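You operate a simulated robot arm through the tools that you are given. There is no shell and no other tool.

The job below is to be done with a simulated two-armed robot. You get a single attempt, and the scene is never put back.

Task
Wipe up the spill on the top of the counter by the luggage rack with the cream cloth and put it back.
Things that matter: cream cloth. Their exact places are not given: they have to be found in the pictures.

Only the result counts: the job must be done as asked and must still hold three seconds after the hand-in. Knocking over, shifting, dropping, spilling or breaking anything else fails it. Flat cloth is picked up by pressing the open fingertips on it (5 to 10 N) and closing them slowly along it; thin cloth reads only 2 to 8 mm in the jaws.

Robot
Two 7-joint arms with two-finger grippers on one trunk, on a base that drives. Base frame: it is fixed to the floor where the robot stands at the start and does not move with it; the origin is under the middle of the robot, x ahead of it, y to its left, z up. Readings come in m, rad, newtons and seconds.
The left shoulder is at the start at [0.099, 0.216, 1.091], the right one opposite. With the tool pointing down near the work surface each hand reaches from about 0.34 to 0.84 m from the robot's upright axis, wherever it stands, measured 20 degrees to its own side. Places, roughly: cream cloth [-2, 0.75, 0.75]. Payload 3.18 kg a hand.
The TCP of each hand is the grasp point between the finger pads, 0.03 m short of the fingertips. In the tool frame z runs along the fingers and y along their closing line. Largest opening 0.144 m; the body of the gripper starts 0.103 m behind the TCP.
Orientation is that of the tool frame in the base frame, as a unit quaternion [x, y, z, w]. With the fingers straight down and closing along the base's y, the tool's x points along the base's -x, its y along +y and its z along -z.

Tools
- The arms move only by the tool arm_command. It takes "left_motion", "right_motion" or both (then of equal length, played together; a hand with none holds still); each is a list of rows, each a list of 3 entries, a list of its own where there are three numbers: the shift along the base's x, y, z in units of 100 mm (1.0 is 100 mm), then the turn, a rotation vector about the base's x, y, z in units of 45 degrees (1.0 is 45 degrees), then the gripper command, from -1 (shut) to 1 (fully open), values between in proportion. In form: [[[tx, ty, tz], [ax, ay, az], claw], ...]. A call has 1 to 20 rows; each row is the pose to reach, as a shift and turn from the pose commanded when the call began. A call with a number of a shift or a turn outside -1 to 1 is refused whole. Rows are played at 5 a second. More than 0.05 m and 0.15 rad between two rows, or a gripper value outside its range, and nothing of the call is played. Where a pose cannot be reached the arm comes as near as it can. A force on the tool above 40 N (or 10 N above the force at the start of the call, whichever is more), or a blocked arm, ends the call early, and 0.2 s more pass. The fingers move at their own pace and stop on an object; they squeeze with about 22 N. The grip force told is the motor's: it shows also when the fingers shut on nothing. Time passes only in rows, and 0.2 s behind the last, so rows that repeat a pose let the fingers close. It gives the time, the measured TCP pose, the force on the tool (base axes), the opening and the grip force at its end, in the units of the frame above (readings bear some noise), with the torque about the TCP (base axes, N m) and any sound that the robot's microphone picked up.
- Cameras (640 x 400 px; columns grow to the right, rows downward): "scene" is now at [0.2048, 0.0026, 1.2783]; the picture's right is [0.03, -1.00, 0.00], its down [-0.59, -0.02, -0.81] and it looks along [0.81, 0.02, -0.59] (base axes); focal length 252 px, centre (320, 200). "left" rides on the left gripper at [0.076, -0.016, -0.143] in its tool frame; the picture's right is [0.21, 0.98, 0.00], its down [-0.84, 0.18, -0.51] and it looks along [-0.50, 0.11, 0.86] (tool axes); focal length 218 px, centre (320, 200). "right" rides on the right gripper at [0.076, 0.016, -0.143] in its tool frame; the picture's right is [-0.21, 0.98, 0.00], its down [-0.84, -0.18, -0.51] and it looks along [-0.50, -0.11, 0.86] (tool axes); focal length 218 px, centre (320, 200).
- grab_frame(camera): a new picture of that camera. It takes no simulated time.
- lift_body(by): slides the trunk up (or, below 0, down) by that many m; the arms and the scene camera ride with it, the base frame stays. It gives what a move gives, with no picture.
- roll_base(legs): drives the robot by 1 to 6 legs, each [ahead, left, turn to the left] in m, m and rad, along the robot's own axes; the way and the turn of a leg run together, so that a leg with both is an arc; at most 1.5 m and 3.142 rad a leg. The arms and the cameras ride along, it lands a little off, and it stops where it bumps. It gives what a move gives.
- head_to(pan, tilt): turns the head with the scene camera to pan (to the left, within 1.396 rad either way) and tilt (down, from -0.506 to 1.204), counted from straight ahead of the robot. It gives what a move gives.
- point_at(camera, pixels): for up to 12 pixels [column, row] of the newest picture of that camera ("zoom" is the newest enlarged one), the place [x, y, z] in the base frame of the surface seen there, good to about 0.002 m. It takes no simulated time.
- enlarge(camera, box): a new picture of the part [left, top, right, bottom] of that camera's present view, enlarged. It takes no simulated time.
- sign_off(): hands the job in; it is judged then, once.

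Unless the task says otherwise, let go and move clear before handing in.

The tools are called after "Request:" by a JSON object that holds its "fn" and its "kwargs". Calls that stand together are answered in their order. arm_command: Moves the arms, as the interface text tells. Its arguments: {"type":"object","properties":{"left_motion":{"type":"array","items":{"type":"array"}},"right_motion":{"type":"array","items":{"type":"array"}}},"required":[]} The other tools are called the same way: lift_body (by) slides the trunk up or down; roll_base (legs) drives the base; head_to (pan, tilt) turns the head that bears the scene camera; grab_frame (camera) takes a picture; point_at (camera, pixels) gives the place of the surface under pixels of a picture; enlarge (camera, box) takes an enlarged picture of a part of a camera's view; sign_off () hands the job in.

At the start:

```text
t: 0.0
left_position: [0.3875, 0.1583, 1.0676]
left_ee_rot: [-0.001, 1.0, -0.001, 0.0]
left_wrist_force: [-0.3, 0.2, 0.5]
left_ft_torque: [-0.02, -0.01, 0.02]
left_finger_gap: 0.1442
left_grasp_force: 0.1
right_position: [0.3679, -0.1994, 1.0174]
right_ee_rot: [0.0, 1.0, 0.0, 0.0]
right_wrist_force: [0.2, 0.6, -1.1]
right_ft_torque: [-0.02, 0.0, -0.03]
right_finger_gap: 0.1441
right_grasp_force: 0.1
trunk travel left (down, up): [-0.175, 0.194]
robot x, y, heading: [0.0022, 0.0019, 0.001]
head pan, tilt: [0.028, 0.627]
```

scene: 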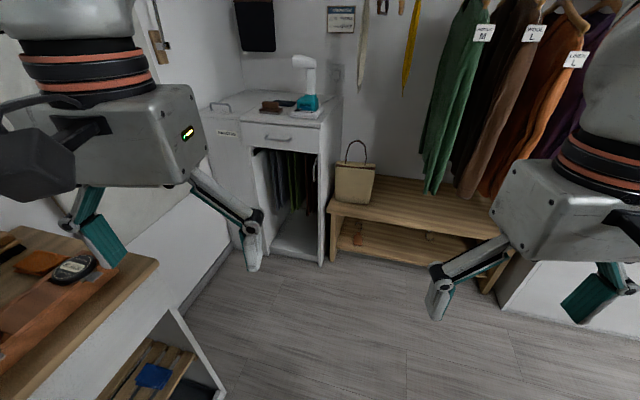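
right: 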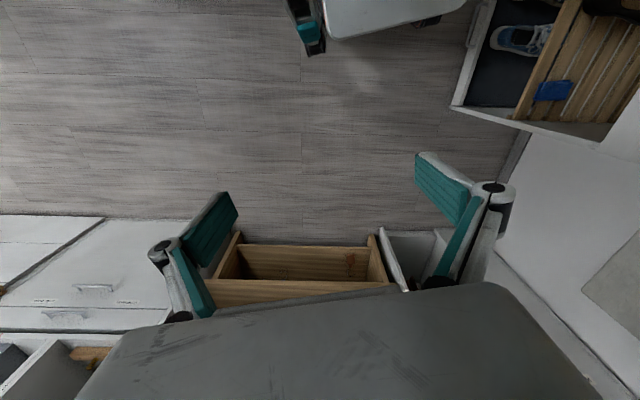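
left: 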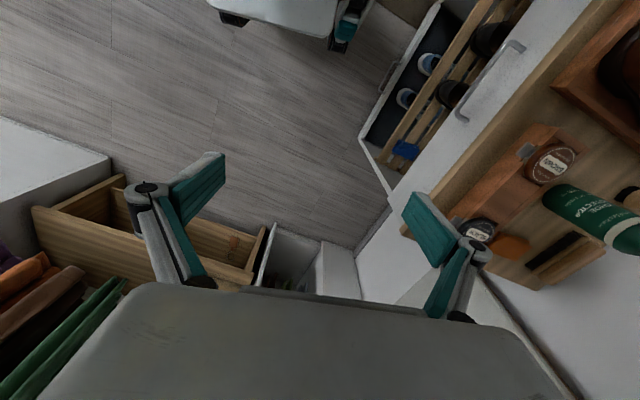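

The scene shows a small room with a counter at the left front (around 280,110), a rack, and a bench at left; the cloth is said to be behind me. I'll look around with the head first.

Request:
{"fn": "head_to", "kwargs": {"pan": 1.39, "tilt": 0.5}}

Request:
{"fn": "grab_frame", "kwargs": {"camera": "scene"}}

Request:
{"fn": "head_to", "kwargs": {"pan": -1.39, "tilt": 0.5}}

Request:
{"fn": "grab_frame", "kwargs": {"camera": "scene"}}

Request:
{"fn": "head_to", "kwargs": {"pan": 0.0, "tilt": 0.3}}

Request:
{"fn": "grab_frame", "kwargs": {"camera": "scene"}}

```text
t: 1.5
left_position: [0.3879, 0.1578, 1.0666]
left_ee_rot: [-0.001, 1.0, -0.001, 0.0]
left_wrist_force: [0.8, 0.2, 0.1]
left_ft_torque: [0.02, 0.03, 0.01]
left_finger_gap: 0.1438
left_grasp_force: 0.0
right_position: [0.3677, -0.1993, 1.0172]
right_ee_rot: [0.0, 1.0, 0.0, 0.0]
right_wrist_force: [0.3, 0.4, -0.4]
right_ft_torque: [0.02, -0.02, 0.03]
right_finger_gap: 0.1442
right_grasp_force: 0.0
trunk travel left (down, up): [-0.175, 0.194]
robot x, y, heading: [-0.0007, -0.0019, -0.003]
head pan, tilt: [1.389, 0.499]
```

```text
taken
```

scene: 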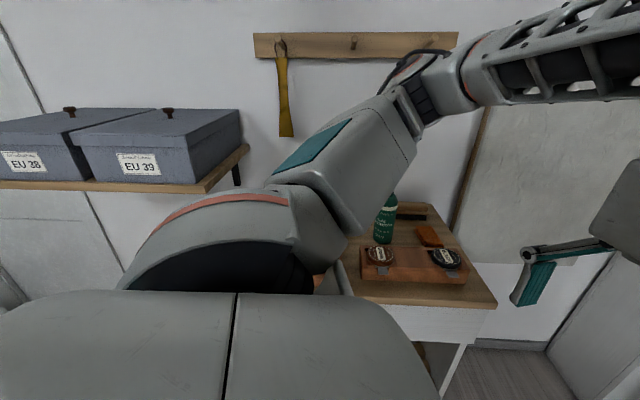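

```text
t: 4.0
left_position: [0.3876, 0.1575, 1.0686]
left_ee_rot: [-0.001, 1.0, -0.001, 0.0]
left_wrist_force: [0.7, 0.0, -0.6]
left_ft_torque: [0.01, 0.01, 0.01]
left_finger_gap: 0.1438
left_grasp_force: 0.0
right_position: [0.3687, -0.1985, 1.0167]
right_ee_rot: [0.0, 1.0, 0.0, -0.001]
right_wrist_force: [0.1, -0.4, -0.2]
right_ft_torque: [-0.03, 0.01, 0.03]
right_finger_gap: 0.144
right_grasp_force: 0.1
trunk travel left (down, up): [-0.175, 0.194]
robot x, y, heading: [0.0018, 0.0005, -0.003]
head pan, tilt: [-1.389, 0.499]
```

```text
taken
```

scene: 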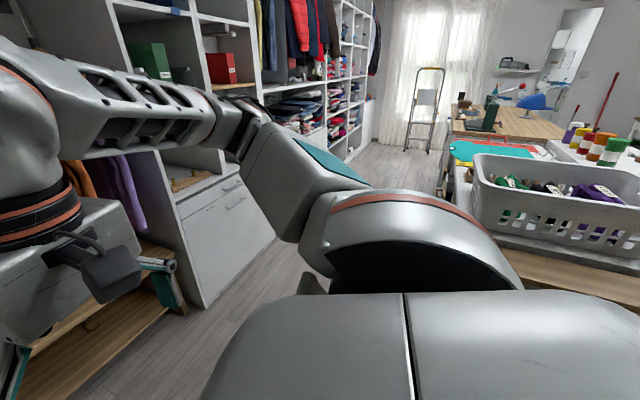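

```text
t: 5.5
left_position: [0.3881, 0.1578, 1.0686]
left_ee_rot: [-0.001, 1.0, -0.001, 0.0]
left_wrist_force: [0.0, 0.6, 0.1]
left_ft_torque: [0.01, 0.02, 0.0]
left_finger_gap: 0.1441
left_grasp_force: 0.1
right_position: [0.3672, -0.1994, 1.0167]
right_ee_rot: [0.0, 1.0, 0.0, -0.001]
right_wrist_force: [-0.1, 1.2, 0.3]
right_ft_torque: [0.0, -0.01, -0.01]
right_finger_gap: 0.1442
right_grasp_force: 0.0
trunk travel left (down, up): [-0.175, 0.194]
robot x, y, heading: [0.0008, -0.0005, 0.001]
head pan, tilt: [0.0, 0.3]
```

```text
taken
```

scene: 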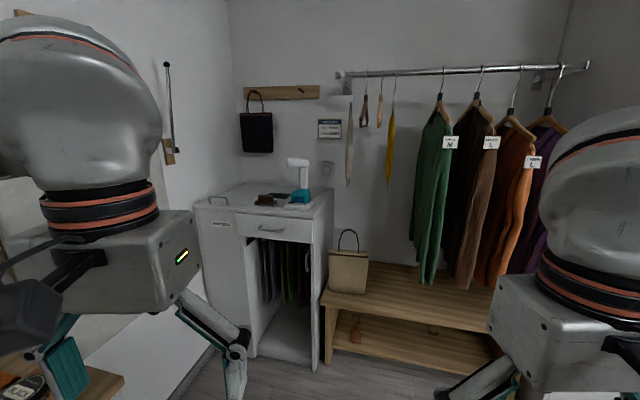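

I need to see behind me. First I'll measure clearance around me with pixels of the present scene view, and look at the side views for table edges.

Request:
{"fn": "point_at", "kwargs": {"camera": "scene", "pixels": [[110, 385], [325, 360], [270, 370], [280, 190], [350, 270], [430, 270], [210, 210]]}}

Request:
{"fn": "head_to", "kwargs": {"pan": 1.39, "tilt": 0.9}}

Request:
{"fn": "grab_frame", "kwargs": {"camera": "scene"}}

Request:
{"fn": "point_at", "kwargs": {"camera": "scene", "pixels": [[400, 120], [480, 160], [440, 150], [480, 250], [150, 60], [520, 330]]}}

Request:
{"fn": "head_to", "kwargs": {"pan": -1.39, "tilt": 0.9}}

Request:
{"fn": "grab_frame", "kwargs": {"camera": "scene"}}

Request:
{"fn": "point_at", "kwargs": {"camera": "scene", "pixels": [[560, 180], [600, 160], [440, 80], [160, 200], [230, 150], [300, 130], [500, 50]]}}

```text
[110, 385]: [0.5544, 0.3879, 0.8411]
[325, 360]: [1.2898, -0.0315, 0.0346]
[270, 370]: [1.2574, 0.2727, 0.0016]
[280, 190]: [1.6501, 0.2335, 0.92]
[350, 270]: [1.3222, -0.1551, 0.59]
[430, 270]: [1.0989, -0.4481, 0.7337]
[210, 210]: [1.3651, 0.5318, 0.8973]
```

```text
t: 7.0
left_position: [0.3888, 0.1574, 1.0676]
left_ee_rot: [0.0, 1.0, -0.002, 0.0]
left_wrist_force: [0.7, -0.2, 0.3]
left_ft_torque: [0.02, 0.02, 0.0]
left_finger_gap: 0.144
left_grasp_force: 0.0
right_position: [0.3683, -0.1993, 1.0171]
right_ee_rot: [0.0, 1.0, 0.0, -0.001]
right_wrist_force: [-1.0, 0.8, -0.6]
right_ft_torque: [-0.01, 0.0, 0.0]
right_finger_gap: 0.1438
right_grasp_force: 0.1
trunk travel left (down, up): [-0.175, 0.194]
robot x, y, heading: [-0.0011, 0.0, 0.003]
head pan, tilt: [1.389, 0.901]
```

```text
taken
```

scene: 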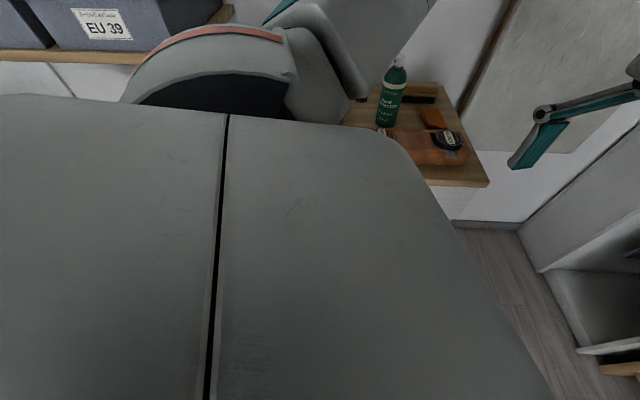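

```text
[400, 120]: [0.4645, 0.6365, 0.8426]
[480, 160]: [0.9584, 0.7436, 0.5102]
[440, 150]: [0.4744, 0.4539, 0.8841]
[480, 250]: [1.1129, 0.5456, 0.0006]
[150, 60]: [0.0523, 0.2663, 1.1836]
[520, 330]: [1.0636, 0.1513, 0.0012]
```

```text
t: 9.5
left_position: [0.3882, 0.1584, 1.0681]
left_ee_rot: [-0.002, 1.0, -0.001, 0.0]
left_wrist_force: [-0.4, 0.8, 0.0]
left_ft_torque: [-0.01, 0.03, -0.01]
left_finger_gap: 0.1443
left_grasp_force: 0.1
right_position: [0.3691, -0.1992, 1.0161]
right_ee_rot: [0.0, 1.0, 0.0, -0.001]
right_wrist_force: [-0.3, 0.3, -0.5]
right_ft_torque: [0.02, 0.0, -0.02]
right_finger_gap: 0.144
right_grasp_force: 0.1
trunk travel left (down, up): [-0.175, 0.194]
robot x, y, heading: [0.0008, -0.0005, 0.0]
head pan, tilt: [-1.389, 0.901]
```

```text
taken
```

scene: 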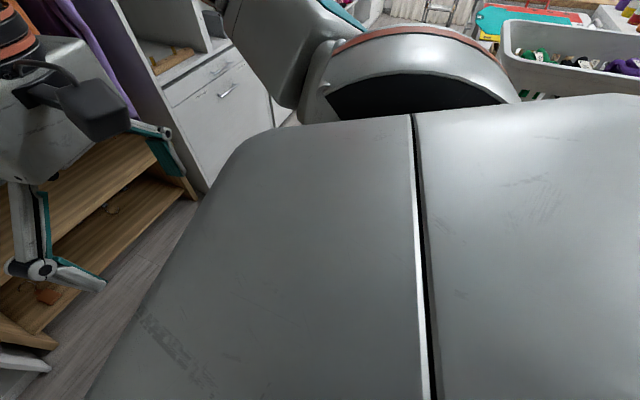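

```text
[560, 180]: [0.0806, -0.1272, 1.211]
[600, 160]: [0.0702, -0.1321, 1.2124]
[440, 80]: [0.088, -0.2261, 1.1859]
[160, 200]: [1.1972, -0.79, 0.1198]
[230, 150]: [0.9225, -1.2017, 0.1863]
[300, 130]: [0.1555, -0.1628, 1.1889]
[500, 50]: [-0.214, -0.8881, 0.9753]
```

The left table edge is at y≈0.39 and the basket is near [-0.2,-0.89]. I'll raise the trunk so the hands clear table items, and measure the right-rear table edge.

Request:
{"fn": "lift_body", "kwargs": {"by": 0.19}}

Request:
{"fn": "head_to", "kwargs": {"pan": -1.39, "tilt": 0.5}}

Request:
{"fn": "grab_frame", "kwargs": {"camera": "scene"}}

Request:
{"fn": "point_at", "kwargs": {"camera": "scene", "pixels": [[560, 270], [600, 280], [480, 240], [445, 180], [480, 120], [550, 200], [260, 240], [360, 150], [620, 150], [560, 90]]}}

```text
t: 11.6
left_position: [0.3879, 0.1577, 1.2572]
left_ee_rot: [0.0, 1.0, -0.002, -0.001]
left_wrist_force: [0.2, 0.3, -0.2]
left_ft_torque: [-0.05, 0.0, 0.0]
left_finger_gap: 0.144
left_grasp_force: 0.1
right_position: [0.3694, -0.1983, 1.2072]
right_ee_rot: [0.0, 1.0, 0.0, 0.0]
right_wrist_force: [-0.2, 0.5, 0.6]
right_ft_torque: [0.03, 0.01, -0.03]
right_finger_gap: 0.144
right_grasp_force: 0.1
trunk travel left (down, up): [-0.365, 0.004]
robot x, y, heading: [0.0046, -0.0028, 0.004]
head pan, tilt: [-1.389, 0.901]
```

```text
t: 12.4
left_position: [0.3871, 0.1575, 1.2584]
left_ee_rot: [-0.001, 1.0, -0.001, 0.0]
left_wrist_force: [0.6, -0.1, 0.5]
left_ft_torque: [0.0, 0.01, -0.03]
left_finger_gap: 0.1438
left_grasp_force: 0.1
right_position: [0.3663, -0.1992, 1.2067]
right_ee_rot: [0.001, 1.0, 0.0, 0.0]
right_wrist_force: [-0.1, 0.7, 0.0]
right_ft_torque: [0.01, 0.01, -0.01]
right_finger_gap: 0.1439
right_grasp_force: 0.1
trunk travel left (down, up): [-0.365, 0.004]
robot x, y, heading: [0.0018, -0.0008, 0.003]
head pan, tilt: [-1.389, 0.499]
```

```text
taken
```

scene: 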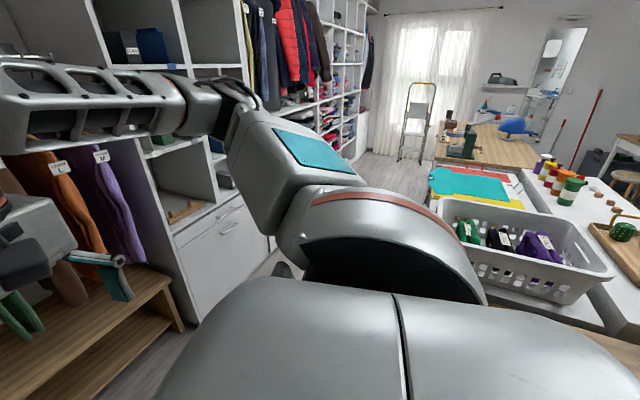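

```text
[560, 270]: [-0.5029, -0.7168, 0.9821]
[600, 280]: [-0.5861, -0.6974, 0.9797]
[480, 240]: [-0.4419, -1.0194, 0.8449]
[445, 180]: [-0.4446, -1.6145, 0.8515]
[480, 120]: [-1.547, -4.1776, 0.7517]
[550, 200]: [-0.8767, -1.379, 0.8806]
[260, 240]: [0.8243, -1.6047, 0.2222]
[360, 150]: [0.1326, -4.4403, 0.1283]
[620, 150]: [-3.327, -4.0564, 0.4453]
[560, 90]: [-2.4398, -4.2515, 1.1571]
```

The table with the basket lies at about x<-0.35, y<-0.7. I'll shift slightly ahead and right, then turn right 90° and look back.

Request:
{"fn": "roll_base", "kwargs": {"legs": [[0.2, -0.12, 0], [0, 0, -1.57]]}}

Request:
{"fn": "head_to", "kwargs": {"pan": -1.2, "tilt": 0.45}}

Request:
{"fn": "grab_frame", "kwargs": {"camera": "scene"}}

Request:
{"fn": "head_to", "kwargs": {"pan": -0.3, "tilt": 0.45}}

Request:
{"fn": "grab_frame", "kwargs": {"camera": "scene"}}

```text
t: 18.0
left_position: [0.367, -0.5028, 1.2578]
left_ee_rot: [0.699, 0.715, -0.001, -0.001]
left_wrist_force: [0.0, -0.6, 0.8]
left_ft_torque: [-0.01, -0.01, 0.04]
left_finger_gap: 0.144
left_grasp_force: 0.0
right_position: [0.0122, -0.4911, 1.2066]
right_ee_rot: [0.7, 0.714, 0.0, 0.0]
right_wrist_force: [-0.8, 0.0, 0.2]
right_ft_torque: [-0.04, -0.01, -0.01]
right_finger_gap: 0.1443
right_grasp_force: 0.0
trunk travel left (down, up): [-0.365, 0.004]
robot x, y, heading: [0.2038, -0.1176, -1.55]
head pan, tilt: [-1.389, 0.499]
```

```text
t: 18.7
left_position: [0.3704, -0.5039, 1.2571]
left_ee_rot: [0.699, 0.715, -0.001, 0.0]
left_wrist_force: [0.3, -0.2, 0.3]
left_ft_torque: [-0.01, -0.01, 0.02]
left_finger_gap: 0.144
left_grasp_force: 0.0
right_position: [0.0113, -0.4908, 1.2073]
right_ee_rot: [0.7, 0.714, 0.0, 0.0]
right_wrist_force: [0.4, 0.5, 0.0]
right_ft_torque: [0.02, -0.01, -0.01]
right_finger_gap: 0.144
right_grasp_force: 0.1
trunk travel left (down, up): [-0.365, 0.004]
robot x, y, heading: [0.2059, -0.1206, -1.55]
head pan, tilt: [-1.201, 0.45]
```

```text
taken
```

scene: 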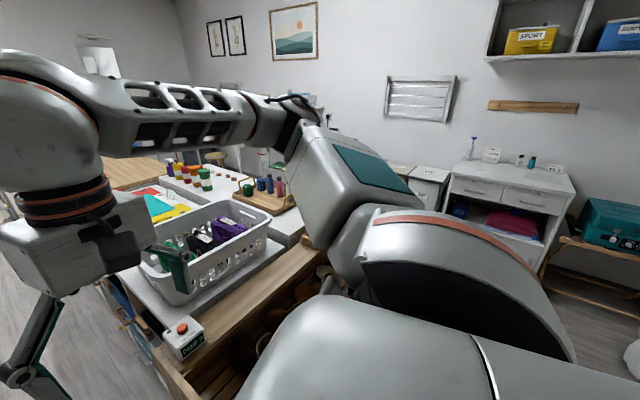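

```text
t: 19.9
left_position: [0.3681, -0.5041, 1.2575]
left_ee_rot: [0.699, 0.715, -0.001, -0.001]
left_wrist_force: [0.2, -0.1, 0.0]
left_ft_torque: [0.01, 0.0, -0.03]
left_finger_gap: 0.1439
left_grasp_force: 0.1
right_position: [0.0117, -0.4914, 1.2068]
right_ee_rot: [0.699, 0.715, 0.001, 0.0]
right_wrist_force: [0.3, -0.1, 0.1]
right_ft_torque: [-0.01, 0.0, 0.01]
right_finger_gap: 0.144
right_grasp_force: 0.0
trunk travel left (down, up): [-0.365, 0.004]
robot x, y, heading: [0.2039, -0.1186, -1.553]
head pan, tilt: [-0.3, 0.45]
```

```text
taken
```

scene: 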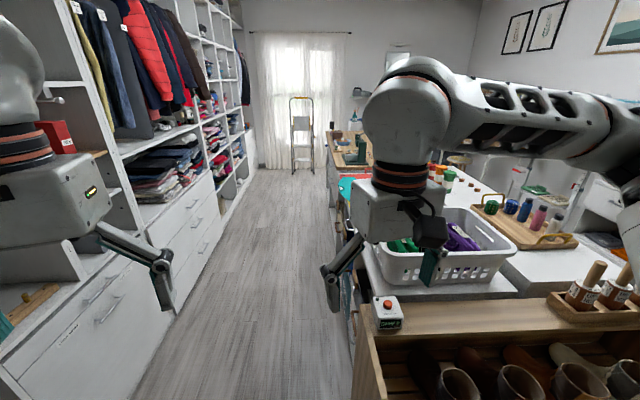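

A white counter next to a teal suitcase on a luggage rack is visible at (520,180) of the first frame. I'll measure the obstacles then turn further.

Request:
{"fn": "point_at", "kwargs": {"camera": "scene", "pixels": [[365, 335], [385, 390], [600, 310], [385, 320], [250, 330], [590, 290], [620, 390]]}}

Request:
{"fn": "roll_base", "kwargs": {"legs": [[0, 0, -1.2]]}}

Request:
{"fn": "head_to", "kwargs": {"pan": 0.0, "tilt": 0.45}}

Request:
{"fn": "grab_frame", "kwargs": {"camera": "scene"}}

```text
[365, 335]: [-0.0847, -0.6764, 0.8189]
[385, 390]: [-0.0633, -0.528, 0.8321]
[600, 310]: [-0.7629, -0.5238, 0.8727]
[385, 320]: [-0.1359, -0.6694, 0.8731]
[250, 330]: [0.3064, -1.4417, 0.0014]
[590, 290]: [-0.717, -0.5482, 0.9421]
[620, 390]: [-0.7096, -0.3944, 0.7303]
```

```text
t: 23.3
left_position: [-0.1002, -0.407, 1.2584]
left_ee_rot: [0.982, 0.187, 0.001, 0.0]
left_wrist_force: [-0.4, 0.6, -0.3]
left_ft_torque: [0.02, 0.0, -0.02]
left_finger_gap: 0.144
left_grasp_force: 0.0
right_position: [-0.2121, -0.0673, 1.2062]
right_ee_rot: [0.983, 0.185, 0.0, 0.001]
right_wrist_force: [-0.2, 0.3, 0.1]
right_ft_torque: [0.0, -0.03, 0.02]
right_finger_gap: 0.1439
right_grasp_force: 0.0
trunk travel left (down, up): [-0.365, 0.004]
robot x, y, heading: [0.2039, -0.1198, -2.766]
head pan, tilt: [-0.3, 0.45]
```

```text
t: 24.1
left_position: [-0.1003, -0.4073, 1.257]
left_ee_rot: [0.982, 0.186, 0.0, 0.0]
left_wrist_force: [0.0, 0.1, 0.2]
left_ft_torque: [0.0, 0.0, 0.0]
left_finger_gap: 0.1441
left_grasp_force: 0.1
right_position: [-0.211, -0.0671, 1.2069]
right_ee_rot: [0.983, 0.185, 0.0, 0.0]
right_wrist_force: [-0.5, -0.5, -0.1]
right_ft_torque: [0.0, 0.0, -0.01]
right_finger_gap: 0.144
right_grasp_force: 0.1
trunk travel left (down, up): [-0.365, 0.004]
robot x, y, heading: [0.2026, -0.1185, -2.772]
head pan, tilt: [0.0, 0.45]
```

```text
taken
```

scene: 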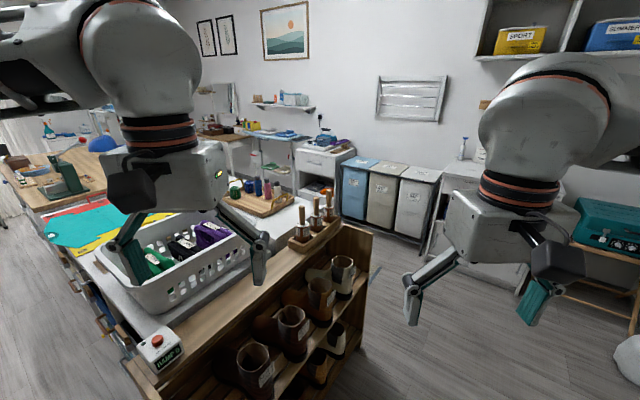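

The island with boots blocks the left; the luggage rack is right (600,240). I'll turn to face -x and look at the counter.

Request:
{"fn": "roll_base", "kwargs": {"legs": [[0, 0, -0.37]]}}

Request:
{"fn": "head_to", "kwargs": {"pan": 0.0, "tilt": 0.4}}

Request:
{"fn": "grab_frame", "kwargs": {"camera": "scene"}}

Request:
{"fn": "head_to", "kwargs": {"pan": -0.5, "tilt": 0.5}}

Request:
{"fn": "grab_frame", "kwargs": {"camera": "scene"}}

```text
t: 25.6
left_position: [-0.1837, -0.2782, 1.2581]
left_ee_rot: [1.0, 0.005, 0.0, -0.001]
left_wrist_force: [0.7, 0.1, -0.1]
left_ft_torque: [-0.02, -0.02, -0.03]
left_finger_gap: 0.1439
left_grasp_force: 0.1
right_position: [-0.1659, 0.0793, 1.2064]
right_ee_rot: [1.0, 0.003, 0.0, 0.0]
right_wrist_force: [0.1, 0.2, -0.3]
right_ft_torque: [0.04, -0.02, 0.01]
right_finger_gap: 0.1441
right_grasp_force: 0.0
trunk travel left (down, up): [-0.365, 0.004]
robot x, y, heading: [0.2024, -0.1209, -3.133]
head pan, tilt: [0.0, 0.45]
```

```text
t: 26.3
left_position: [-0.1844, -0.2787, 1.2586]
left_ee_rot: [1.0, 0.004, 0.001, -0.001]
left_wrist_force: [0.0, -0.4, -0.3]
left_ft_torque: [-0.01, -0.02, -0.02]
left_finger_gap: 0.1438
left_grasp_force: 0.0
right_position: [-0.1661, 0.0787, 1.2078]
right_ee_rot: [1.0, 0.003, 0.0, 0.0]
right_wrist_force: [-0.6, 0.2, 1.4]
right_ft_torque: [-0.01, -0.01, -0.01]
right_finger_gap: 0.1437
right_grasp_force: 0.1
trunk travel left (down, up): [-0.365, 0.004]
robot x, y, heading: [0.2042, -0.1197, -3.132]
head pan, tilt: [0.0, 0.4]
```

```text
taken
```

scene: 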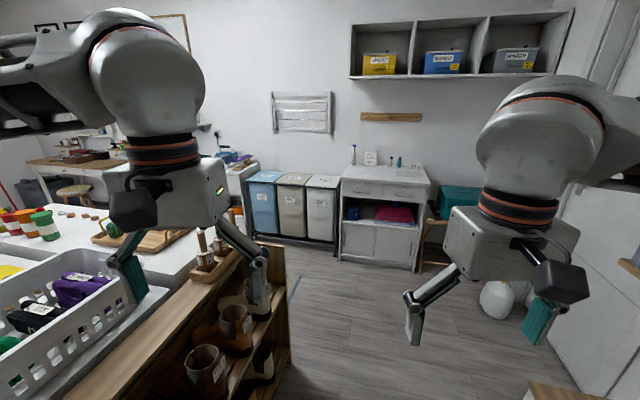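

```text
t: 27.2
left_position: [-0.1823, -0.2781, 1.2579]
left_ee_rot: [1.0, 0.005, 0.001, -0.001]
left_wrist_force: [0.5, -0.2, 0.2]
left_ft_torque: [0.02, 0.0, -0.01]
left_finger_gap: 0.1435
left_grasp_force: 0.2
right_position: [-0.1661, 0.0796, 1.2066]
right_ee_rot: [1.0, 0.005, 0.0, 0.0]
right_wrist_force: [0.5, 0.1, -0.2]
right_ft_torque: [-0.01, 0.0, 0.02]
right_finger_gap: 0.1439
right_grasp_force: 0.1
trunk travel left (down, up): [-0.365, 0.004]
robot x, y, heading: [0.2041, -0.1209, -3.137]
head pan, tilt: [-0.499, 0.499]
```

```text
taken
```

scene: 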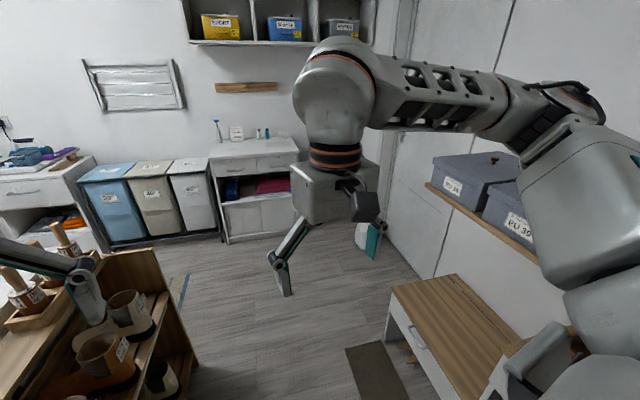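

The counter is at (385,175) in the first picture, rack with teal case just right. I'll enlarge and measure.

Request:
{"fn": "enlarge", "kwargs": {"camera": "scene", "box": [180, 100, 340, 250]}}

Request:
{"fn": "point_at", "kwargs": {"camera": "scene", "pixels": [[215, 157], [298, 150], [278, 142], [230, 145], [395, 300], [455, 275], [165, 265], [190, 370], [220, 240], [350, 350]]}}

```text
2.67 times, centred on (260, 175) of scene
```

zoom: 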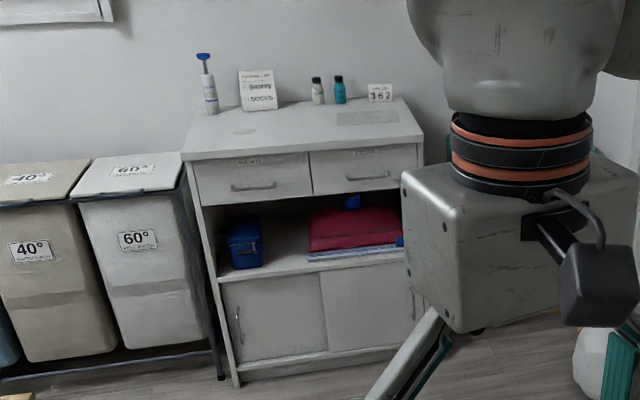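

```text
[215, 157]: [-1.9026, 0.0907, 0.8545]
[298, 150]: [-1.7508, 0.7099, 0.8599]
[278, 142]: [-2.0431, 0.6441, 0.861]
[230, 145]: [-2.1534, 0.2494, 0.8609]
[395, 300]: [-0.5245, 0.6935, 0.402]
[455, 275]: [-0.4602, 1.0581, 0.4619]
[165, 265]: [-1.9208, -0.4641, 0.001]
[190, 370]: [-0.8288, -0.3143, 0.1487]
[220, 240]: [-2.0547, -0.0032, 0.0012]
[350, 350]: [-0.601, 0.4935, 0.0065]
```

The counter top is at z≈0.86, x -1.75..-2.15, y 0.09..0.71; a patch on it near zoom (368,117) looks like the cloth. I'll drive nearer through the corridor between island (y<-0.35) and bench (y>0.69).

Request:
{"fn": "roll_base", "kwargs": {"legs": [[0.2, -0.2, 0], [0.9, -0.05, 0]]}}

Request:
{"fn": "head_to", "kwargs": {"pan": -0.2, "tilt": 0.6}}

Request:
{"fn": "grab_frame", "kwargs": {"camera": "scene"}}

```text
t: 33.9
left_position: [-1.2645, -0.0373, 1.2582]
left_ee_rot: [1.0, 0.007, 0.001, -0.002]
left_wrist_force: [0.0, -0.1, 0.5]
left_ft_torque: [-0.01, -0.03, -0.01]
left_finger_gap: 0.144
left_grasp_force: 0.1
right_position: [-1.2481, 0.32, 1.2071]
right_ee_rot: [1.0, 0.006, 0.001, 0.0]
right_wrist_force: [0.1, -0.3, -0.1]
right_ft_torque: [-0.02, -0.02, 0.01]
right_finger_gap: 0.1439
right_grasp_force: 0.1
trunk travel left (down, up): [-0.365, 0.004]
robot x, y, heading: [-0.8766, 0.1235, -3.133]
head pan, tilt: [-0.499, 0.499]
```

```text
t: 34.7
left_position: [-1.2641, -0.0369, 1.2574]
left_ee_rot: [1.0, 0.007, -0.001, -0.001]
left_wrist_force: [0.2, -0.4, 0.0]
left_ft_torque: [-0.02, -0.03, -0.01]
left_finger_gap: 0.1441
left_grasp_force: 0.0
right_position: [-1.2494, 0.3191, 1.2079]
right_ee_rot: [1.0, 0.006, 0.001, 0.0]
right_wrist_force: [0.8, 1.4, 0.2]
right_ft_torque: [-0.01, 0.03, 0.01]
right_finger_gap: 0.144
right_grasp_force: 0.1
trunk travel left (down, up): [-0.365, 0.004]
robot x, y, heading: [-0.8753, 0.1267, -3.132]
head pan, tilt: [-0.201, 0.6]
```

```text
taken
```

scene: 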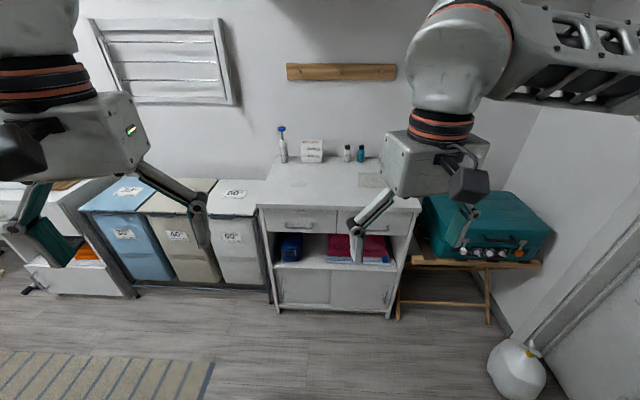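

Request:
{"fn": "enlarge", "kwargs": {"camera": "scene", "box": [240, 110, 440, 235]}}

Request:
{"fn": "point_at", "kwargs": {"camera": "scene", "pixels": [[282, 160], [313, 162], [347, 158], [360, 160], [370, 180], [265, 200], [410, 205], [440, 200], [545, 230], [520, 340], [330, 160]]}}

```text
3.20 times, centred on (340, 172) of scene
```

zoom: 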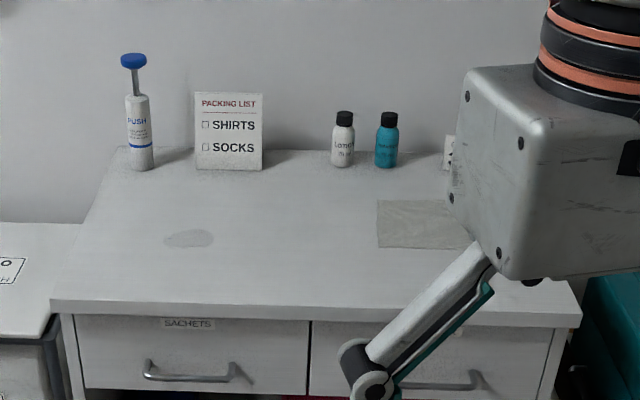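

```text
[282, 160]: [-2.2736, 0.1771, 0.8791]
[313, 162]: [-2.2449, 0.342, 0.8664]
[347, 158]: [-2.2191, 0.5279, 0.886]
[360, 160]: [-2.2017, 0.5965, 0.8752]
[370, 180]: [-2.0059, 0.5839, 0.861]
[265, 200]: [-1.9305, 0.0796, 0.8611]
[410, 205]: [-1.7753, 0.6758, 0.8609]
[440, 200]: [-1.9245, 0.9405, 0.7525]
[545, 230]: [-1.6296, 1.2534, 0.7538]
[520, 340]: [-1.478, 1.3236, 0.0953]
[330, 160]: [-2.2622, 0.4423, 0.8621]
```

Counter top shows a grey spill at zoom (188,238) and a thin beige cloth at zoom (425,225). Let me measure both and examine them.

Request:
{"fn": "point_at", "kwargs": {"camera": "zoom", "pixels": [[188, 238], [165, 240], [212, 238], [188, 228], [188, 248], [377, 200], [448, 203], [376, 247], [470, 248], [425, 225], [52, 312], [580, 325]]}}

Request:
{"fn": "enlarge", "kwargs": {"camera": "scene", "box": [280, 160, 400, 220]}}

```text
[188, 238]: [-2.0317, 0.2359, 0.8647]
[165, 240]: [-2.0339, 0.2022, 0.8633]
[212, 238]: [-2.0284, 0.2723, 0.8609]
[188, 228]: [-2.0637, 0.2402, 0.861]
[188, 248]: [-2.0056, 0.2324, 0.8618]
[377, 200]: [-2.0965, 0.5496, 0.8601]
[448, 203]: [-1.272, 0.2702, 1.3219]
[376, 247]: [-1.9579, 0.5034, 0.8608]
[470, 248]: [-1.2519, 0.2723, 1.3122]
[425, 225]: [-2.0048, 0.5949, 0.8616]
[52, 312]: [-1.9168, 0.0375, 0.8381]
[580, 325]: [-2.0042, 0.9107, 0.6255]
```

```text
5.33 times, centred on (340, 190) of scene
```

zoom: 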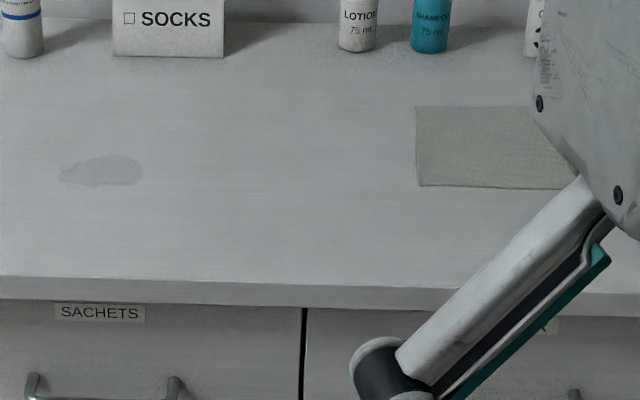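

Spill centre ≈(-2.03,0.237), cloth ≈(-2.02,0.58), both at z≈0.861; the counter is rotated about 0.25 rad. I'll turn to face it squarely and drive up, leaving clearance.

Request:
{"fn": "roll_base", "kwargs": {"legs": [[0, 0, -0.258], [0.42, 0.075, 0]]}}

Request:
{"fn": "head_to", "kwargs": {"pan": 0.0, "tilt": 0.8}}

Request:
{"fn": "grab_frame", "kwargs": {"camera": "scene"}}

Request:
{"fn": "grab_frame", "kwargs": {"camera": "right"}}

```text
t: 38.1
left_position: [-1.7095, 0.0966, 1.2581]
left_ee_rot: [0.992, -0.122, 0.001, 0.0]
left_wrist_force: [0.5, -0.6, 0.1]
left_ft_torque: [-0.02, -0.01, 0.03]
left_finger_gap: 0.1442
left_grasp_force: 0.1
right_position: [-1.6017, 0.4382, 1.2068]
right_ee_rot: [0.992, -0.124, 0.0, 0.0]
right_wrist_force: [0.2, -0.1, 0.5]
right_ft_torque: [-0.02, -0.08, 0.02]
right_finger_gap: 0.144
right_grasp_force: 0.1
trunk travel left (down, up): [-0.365, 0.004]
robot x, y, heading: [-1.2942, 0.152, 2.898]
head pan, tilt: [-0.201, 0.6]
```

```text
t: 38.9
left_position: [-1.7092, 0.0966, 1.2572]
left_ee_rot: [0.992, -0.123, 0.0, -0.001]
left_wrist_force: [0.2, -0.7, -0.4]
left_ft_torque: [0.01, 0.0, 0.02]
left_finger_gap: 0.144
left_grasp_force: 0.1
right_position: [-1.6018, 0.4378, 1.2067]
right_ee_rot: [0.992, -0.124, 0.001, 0.0]
right_wrist_force: [-0.4, 0.1, -0.1]
right_ft_torque: [0.01, 0.02, -0.01]
right_finger_gap: 0.144
right_grasp_force: 0.0
trunk travel left (down, up): [-0.365, 0.004]
robot x, y, heading: [-1.2932, 0.1543, 2.891]
head pan, tilt: [0.0, 0.799]
```

```text
taken
```

scene: 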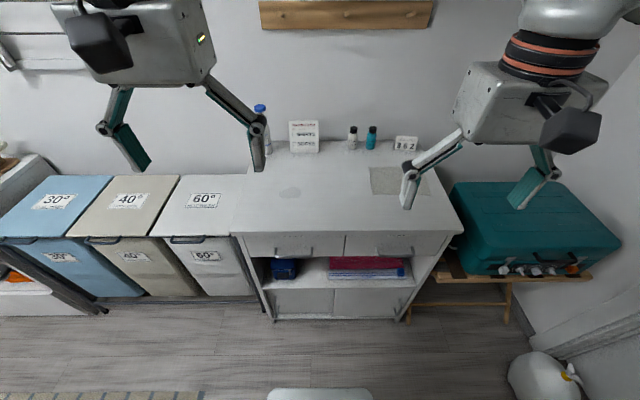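

```text
taken
```

right: 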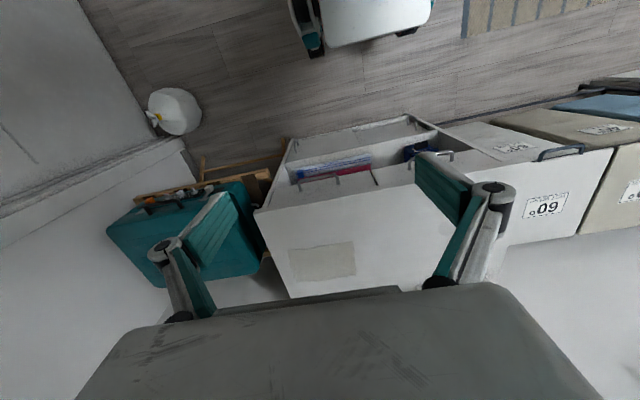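

Both cameras see the cloth: right camera rectangle with corners (286,247),(353,242),(357,274),(297,281). I'll measure corners, counter edge, and base front.

Request:
{"fn": "point_at", "kwargs": {"camera": "right", "pixels": [[288, 249], [351, 244], [355, 273], [299, 279], [322, 262]]}}

Request:
{"fn": "point_at", "kwargs": {"camera": "scene", "pixels": [[240, 229], [455, 228], [340, 229], [318, 388], [290, 192], [371, 169], [373, 192], [404, 147], [265, 145], [372, 144]]}}

Request:
{"fn": "enlarge", "kwargs": {"camera": "scene", "box": [230, 110, 470, 240]}}

```text
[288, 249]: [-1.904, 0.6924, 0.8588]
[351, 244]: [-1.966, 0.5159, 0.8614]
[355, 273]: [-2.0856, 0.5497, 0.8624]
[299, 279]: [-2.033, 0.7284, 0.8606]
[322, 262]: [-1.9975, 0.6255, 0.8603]
```

```text
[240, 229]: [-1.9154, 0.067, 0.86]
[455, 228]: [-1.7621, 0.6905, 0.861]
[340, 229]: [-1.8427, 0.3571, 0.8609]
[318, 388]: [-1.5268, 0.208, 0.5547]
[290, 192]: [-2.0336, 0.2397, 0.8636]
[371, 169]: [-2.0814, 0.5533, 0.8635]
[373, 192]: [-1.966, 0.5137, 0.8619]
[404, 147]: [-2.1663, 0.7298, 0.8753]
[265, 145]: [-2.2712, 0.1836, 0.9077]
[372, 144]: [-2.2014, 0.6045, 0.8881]
```

```text
2.67 times, centred on (350, 175) of scene
```

zoom: 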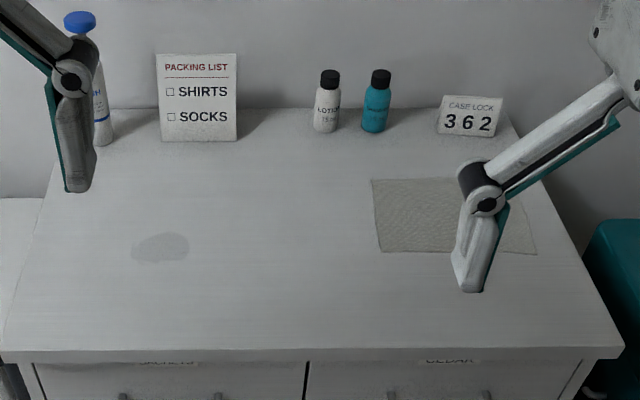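

Cloth corners give centre ≈(-1.997,0.621), about 0.187×0.125 m, long side along the counter; spill ≈(-2.033,0.238). Base front has about 0.36 m to the counter, so I'll advance 0.16 m and lower the trunk.

Request:
{"fn": "roll_base", "kwargs": {"legs": [[0.16, 0, 0]]}}

Request:
{"fn": "lift_body", "kwargs": {"by": -0.17}}

Request:
{"fn": "grab_frame", "kwargs": {"camera": "scene"}}

Request:
{"fn": "grab_frame", "kwargs": {"camera": "right"}}

```text
t: 40.3
left_position: [-1.8666, 0.1371, 1.2577]
left_ee_rot: [0.992, -0.123, 0.001, -0.002]
left_wrist_force: [-0.8, 0.9, -0.3]
left_ft_torque: [0.02, -0.02, -0.01]
left_finger_gap: 0.1441
left_grasp_force: 0.0
right_position: [-1.7571, 0.4787, 1.2068]
right_ee_rot: [0.992, -0.123, 0.001, 0.0]
right_wrist_force: [-0.7, 0.9, -0.8]
right_ft_torque: [0.0, -0.04, -0.01]
right_finger_gap: 0.1441
right_grasp_force: 0.1
trunk travel left (down, up): [-0.365, 0.004]
robot x, y, heading: [-1.4531, 0.1932, 2.894]
head pan, tilt: [0.0, 0.799]
```

```text
t: 42.2
left_position: [-1.8639, 0.1366, 1.0887]
left_ee_rot: [0.992, -0.124, -0.001, -0.002]
left_wrist_force: [0.7, 0.0, 0.7]
left_ft_torque: [0.01, 0.02, 0.03]
left_finger_gap: 0.1443
left_grasp_force: 0.1
right_position: [-1.7568, 0.4773, 1.0377]
right_ee_rot: [0.992, -0.125, -0.001, 0.0]
right_wrist_force: [0.3, -0.3, 0.3]
right_ft_torque: [0.02, 0.01, 0.01]
right_finger_gap: 0.1442
right_grasp_force: 0.1
trunk travel left (down, up): [-0.195, 0.174]
robot x, y, heading: [-1.4487, 0.1913, 2.89]
head pan, tilt: [0.0, 0.799]
```

```text
taken
```

scene: 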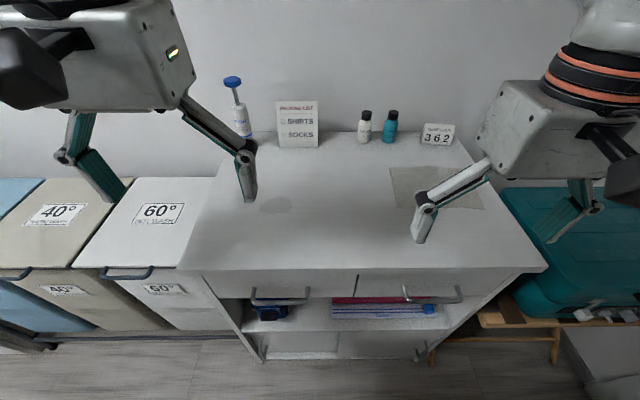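

```text
taken
```

right: 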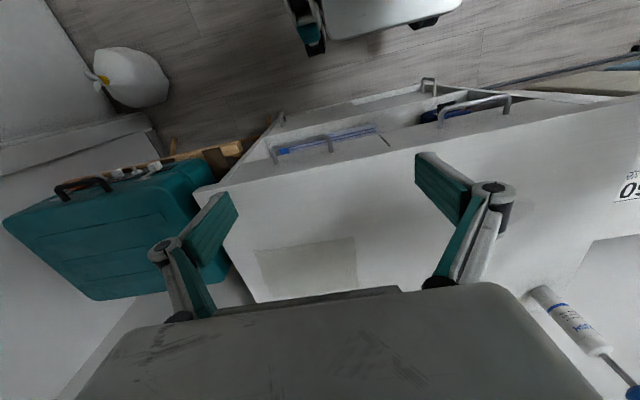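

The left hand hovers near the spill, so I'll move it out to the left and up first, and re-measure cloth and spill.

Request:
{"fn": "point_at", "kwargs": {"camera": "right", "pixels": [[258, 253], [350, 241], [354, 285], [269, 296], [308, 268]]}}

Request:
{"fn": "arm_command", "kwargs": {"left_motion": [[[-0.1, -0.4, 0.2], [0, 0, 0], 1], [[-0.2, -0.8, 0.4], [0, 0, 0], 1], [[-0.2, -1.0, 0.6], [0, 0, 0], 1]]}}

Request:
{"fn": "arm_command", "kwargs": {"left_motion": [[[0, -0.4, 0.2], [0, 0, 0], 1], [[0, -0.8, 0.4], [0, 0, 0], 1], [[0, -1.0, 0.4], [0, 0, 0], 1]]}}

Request:
{"fn": "grab_frame", "kwargs": {"camera": "scene"}}

Request:
{"fn": "enlarge", "kwargs": {"camera": "scene", "box": [180, 130, 340, 230]}}

```text
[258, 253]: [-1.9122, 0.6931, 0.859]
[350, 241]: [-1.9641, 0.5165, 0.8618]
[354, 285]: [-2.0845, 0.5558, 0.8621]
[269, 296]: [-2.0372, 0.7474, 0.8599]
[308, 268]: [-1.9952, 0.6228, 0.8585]
```

```text
t: 43.0
left_position: [-1.8829, 0.0371, 1.1488]
left_ee_rot: [0.992, -0.125, 0.0, -0.001]
left_wrist_force: [0.1, -1.1, 0.5]
left_ft_torque: [0.03, 0.02, -0.01]
left_finger_gap: 0.1439
left_grasp_force: 0.1
right_position: [-1.7572, 0.478, 1.0372]
right_ee_rot: [0.992, -0.124, 0.0, 0.0]
right_wrist_force: [0.6, 0.9, 0.4]
right_ft_torque: [0.03, 0.0, 0.03]
right_finger_gap: 0.1441
right_grasp_force: 0.0
trunk travel left (down, up): [-0.195, 0.174]
robot x, y, heading: [-1.4515, 0.1927, 2.889]
head pan, tilt: [0.0, 0.799]
```

```text
t: 43.8
left_position: [-1.875, -0.0404, 1.1712]
left_ee_rot: [0.992, -0.123, 0.0, -0.002]
left_wrist_force: [0.0, -0.9, -0.5]
left_ft_torque: [0.06, 0.02, 0.02]
left_finger_gap: 0.144
left_grasp_force: 0.1
left hand out of reach, approached as far as the arm can: row 2, 3
right_position: [-1.7562, 0.4764, 1.0388]
right_ee_rot: [0.992, -0.124, -0.001, -0.001]
right_wrist_force: [0.6, 0.2, 0.2]
right_ft_torque: [0.08, 0.03, 0.0]
right_finger_gap: 0.1439
right_grasp_force: 0.0
trunk travel left (down, up): [-0.195, 0.174]
robot x, y, heading: [-1.4511, 0.193, 2.894]
head pan, tilt: [0.0, 0.799]
```

```text
taken
```

scene: 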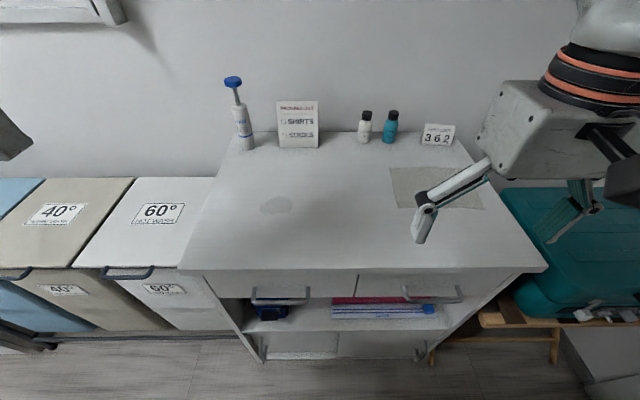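

```text
4.00 times, centred on (260, 180) of scene
```

zoom: 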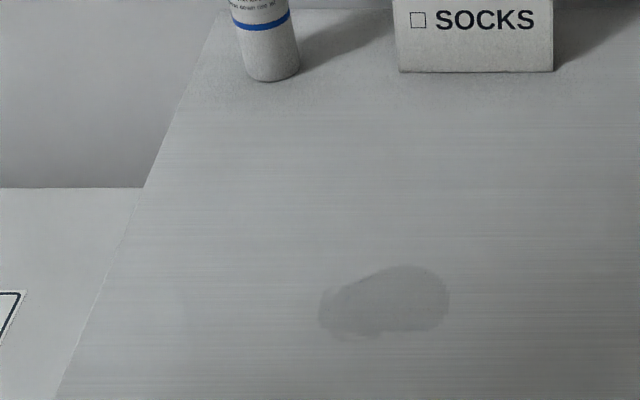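

The view is clear now. Spill outline in the zoom runs (318,310) to (448,300); I'll measure it and the bottle positions.

Request:
{"fn": "point_at", "kwargs": {"camera": "zoom", "pixels": [[318, 312], [448, 300], [408, 265], [358, 341], [436, 326], [340, 286], [385, 305], [270, 80], [475, 72]]}}

Request:
{"fn": "arm_command", "kwargs": {"right_motion": [[[-0.4, 0.2, 0], [0, 0, 0], 1], [[-0.8, 0.4, 0], [0, 0, 0], 1], [[-1.0, 0.7, 0], [0, 0, 0], 1]]}}

Request:
{"fn": "arm_command", "kwargs": {"right_motion": [[[-0.4, 0.2, 0], [0, 0, 0], 0.6], [[-0.8, 0.4, 0], [0, 0, 0], 0.3], [[-1.0, 0.6, 0], [0, 0, 0], 0.3]]}}

Request:
{"fn": "grab_frame", "kwargs": {"camera": "scene"}}

Request:
{"fn": "grab_frame", "kwargs": {"camera": "right"}}

```text
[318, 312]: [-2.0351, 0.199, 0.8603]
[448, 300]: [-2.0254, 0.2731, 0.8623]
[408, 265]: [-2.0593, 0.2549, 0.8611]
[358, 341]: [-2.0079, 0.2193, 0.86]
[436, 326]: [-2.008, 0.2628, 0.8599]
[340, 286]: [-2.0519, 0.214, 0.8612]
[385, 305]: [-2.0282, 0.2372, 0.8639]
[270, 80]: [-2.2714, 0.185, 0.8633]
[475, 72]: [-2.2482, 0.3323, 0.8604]
```

```text
t: 44.6
left_position: [-1.8781, -0.0387, 1.1697]
left_ee_rot: [0.992, -0.122, 0.001, 0.0]
left_wrist_force: [0.2, -0.6, -0.3]
left_ft_torque: [-0.06, 0.01, 0.05]
left_finger_gap: 0.1438
left_grasp_force: 0.0
right_position: [-1.8563, 0.5477, 1.0341]
right_ee_rot: [0.992, -0.124, 0.001, 0.0]
right_wrist_force: [-0.4, 0.4, -0.1]
right_ft_torque: [-0.02, 0.0, 0.03]
right_finger_gap: 0.1439
right_grasp_force: 0.0
trunk travel left (down, up): [-0.195, 0.174]
robot x, y, heading: [-1.45, 0.1902, 2.895]
head pan, tilt: [0.0, 0.799]
```

```text
t: 45.4
left_position: [-1.8771, -0.0375, 1.1705]
left_ee_rot: [0.992, -0.123, 0.0, -0.001]
left_wrist_force: [-0.4, -0.3, 0.2]
left_ft_torque: [0.0, -0.04, -0.01]
left_finger_gap: 0.1441
left_grasp_force: 0.0
right_position: [-1.9588, 0.61, 1.0365]
right_ee_rot: [0.992, -0.125, 0.001, 0.0]
right_wrist_force: [0.6, 0.3, 0.7]
right_ft_torque: [0.0, 0.0, 0.02]
right_finger_gap: 0.0936
right_grasp_force: 0.1
trunk travel left (down, up): [-0.195, 0.174]
robot x, y, heading: [-1.4475, 0.1911, 2.89]
head pan, tilt: [0.0, 0.799]
```

```text
taken
```

scene: 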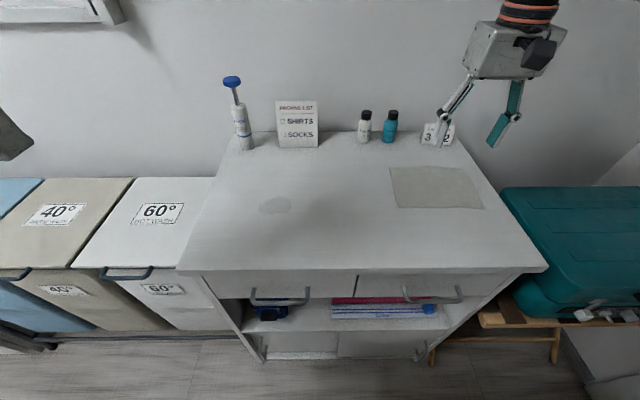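

```text
taken
```

right: 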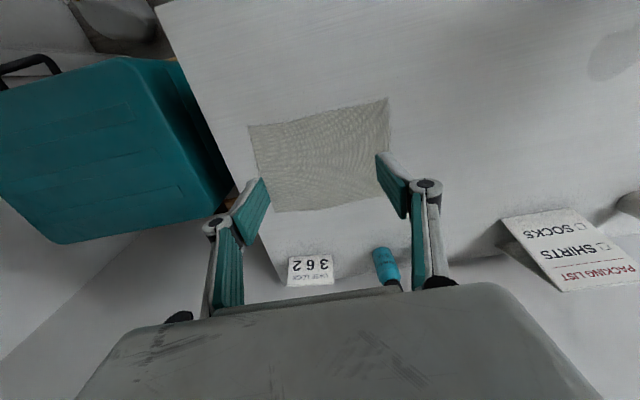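

The whole cloth is visible in scene: corners (390,168),(470,170),(483,207),(398,207). I'll measure them again.

Request:
{"fn": "point_at", "kwargs": {"camera": "scene", "pixels": [[391, 169], [469, 171], [481, 206], [399, 206], [436, 188], [438, 146]]}}

Request:
{"fn": "enlarge", "kwargs": {"camera": "scene", "box": [370, 130, 530, 230]}}

Request:
{"fn": "point_at", "kwargs": {"camera": "right", "pixels": [[250, 129], [387, 100], [388, 155], [277, 210], [320, 155]]}}

```text
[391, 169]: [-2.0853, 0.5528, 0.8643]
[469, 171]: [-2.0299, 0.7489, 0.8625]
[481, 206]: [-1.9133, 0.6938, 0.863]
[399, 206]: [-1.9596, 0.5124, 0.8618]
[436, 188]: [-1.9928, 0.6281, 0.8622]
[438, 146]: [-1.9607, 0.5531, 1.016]
```

```text
4.00 times, centred on (450, 180) of scene
```

zoom: 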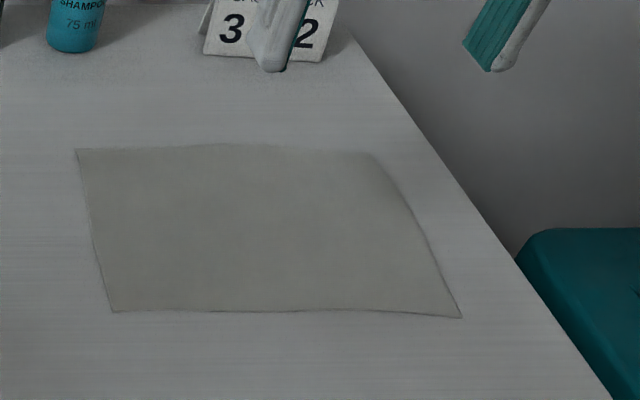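

```text
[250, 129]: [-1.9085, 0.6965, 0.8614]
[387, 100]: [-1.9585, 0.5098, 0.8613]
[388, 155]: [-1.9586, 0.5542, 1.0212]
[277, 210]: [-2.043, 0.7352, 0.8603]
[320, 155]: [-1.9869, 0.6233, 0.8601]
```

Cloth centre is (-1.997,0.626). I'll go above it with the gap at ~0.08 m and descend in steps.

Request:
{"fn": "arm_command", "kwargs": {"right_motion": [[[-0.4, 0.17, -0.2], [0, 0, 0], 0.11], [[-0.4, 0.17, -0.5], [0, 0, 0], 0.11], [[-0.4, 0.17, -0.8], [0, 0, 0], 0.11], [[-0.4, 0.17, -1.0], [0, 0, 0], 0.11], [[-0.4, 0.17, -1.0], [0, 0, 0], 0.11]]}}

Request:
{"fn": "arm_command", "kwargs": {"right_motion": [[[0, 0, -0.15], [0, 0, 0], 0.11], [[0, 0, -0.25], [0, 0, 0], 0.11], [[0, 0, -0.3], [0, 0, 0], 0.11], [[0, 0, -0.3], [0, 0, 0], 0.11]]}}

Request:
{"fn": "grab_frame", "kwargs": {"camera": "right"}}

Request:
{"fn": "grab_frame", "kwargs": {"camera": "scene"}}

```text
t: 46.6
left_position: [-1.8772, -0.0382, 1.1712]
left_ee_rot: [0.992, -0.123, -0.001, -0.002]
left_wrist_force: [0.6, -1.1, 0.1]
left_ft_torque: [0.03, -0.01, 0.0]
left_finger_gap: 0.1441
left_grasp_force: 0.0
right_position: [-1.9986, 0.6269, 0.9368]
right_ee_rot: [0.992, -0.125, 0.0, 0.0]
right_wrist_force: [0.0, -1.0, 0.4]
right_ft_torque: [0.01, 0.01, 0.02]
right_finger_gap: 0.0802
right_grasp_force: 0.1
right hand out of reach, approached as far as the arm can: row 1
trunk travel left (down, up): [-0.195, 0.174]
robot x, y, heading: [-1.4488, 0.1926, 2.895]
head pan, tilt: [0.0, 0.799]
```

```text
t: 47.6
left_position: [-1.8769, -0.0391, 1.1704]
left_ee_rot: [0.992, -0.122, 0.0, -0.001]
left_wrist_force: [0.1, 0.5, -0.1]
left_ft_torque: [-0.01, 0.0, 0.02]
left_finger_gap: 0.1441
left_grasp_force: 0.0
right_position: [-1.9969, 0.6267, 0.9074]
right_ee_rot: [0.992, -0.124, 0.0, 0.0]
right_wrist_force: [0.3, -0.9, 0.3]
right_ft_torque: [0.01, -0.03, -0.04]
right_finger_gap: 0.0802
right_grasp_force: 0.1
trunk travel left (down, up): [-0.195, 0.174]
robot x, y, heading: [-1.4492, 0.1927, 2.889]
head pan, tilt: [0.0, 0.799]
```

```text
taken
```

right: 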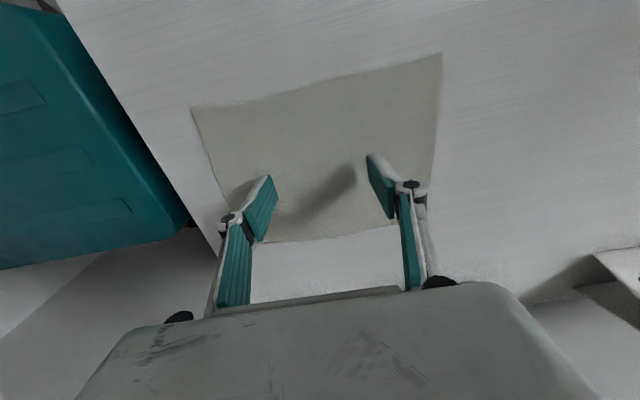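

```text
taken
```

scene: 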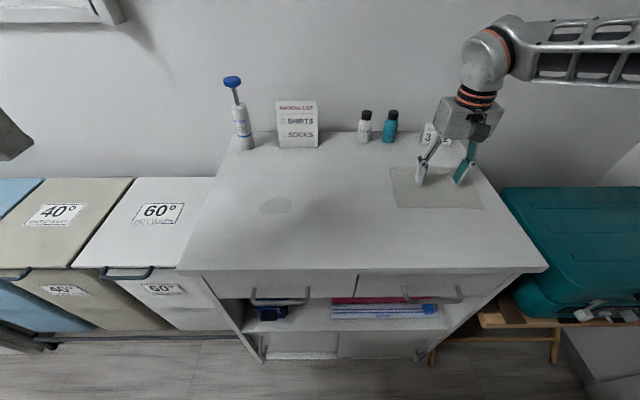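

Fingers straddle the cloth centre with fingertips ~15 mm above. I'll lower gently to contact and read the force.

Request:
{"fn": "arm_command", "kwargs": {"right_motion": [[[0, 0, -0.05], [0, 0, 0], 0.11], [[0, 0, -0.1], [0, 0, 0], 0.11], [[0, 0, -0.13], [0, 0, 0], 0.11], [[0, 0, -0.14], [0, 0, 0], 0.11], [[0, 0, -0.15], [0, 0, 0], 0.11], [[0, 0, -0.15], [0, 0, 0], 0.11]]}}

```text
t: 49.0
left_position: [-1.8775, -0.0388, 1.1704]
left_ee_rot: [0.992, -0.123, 0.001, 0.0]
left_wrist_force: [-0.1, 0.6, 0.2]
left_ft_torque: [0.04, 0.04, 0.02]
left_finger_gap: 0.1439
left_grasp_force: 0.1
right_position: [-1.9971, 0.6269, 0.8924]
right_ee_rot: [0.992, -0.125, 0.0, 0.0]
right_wrist_force: [0.6, -0.3, 0.2]
right_ft_torque: [0.02, 0.01, 0.02]
right_finger_gap: 0.0798
right_grasp_force: 0.1
trunk travel left (down, up): [-0.195, 0.174]
robot x, y, heading: [-1.4521, 0.1939, 2.89]
head pan, tilt: [0.0, 0.799]
```

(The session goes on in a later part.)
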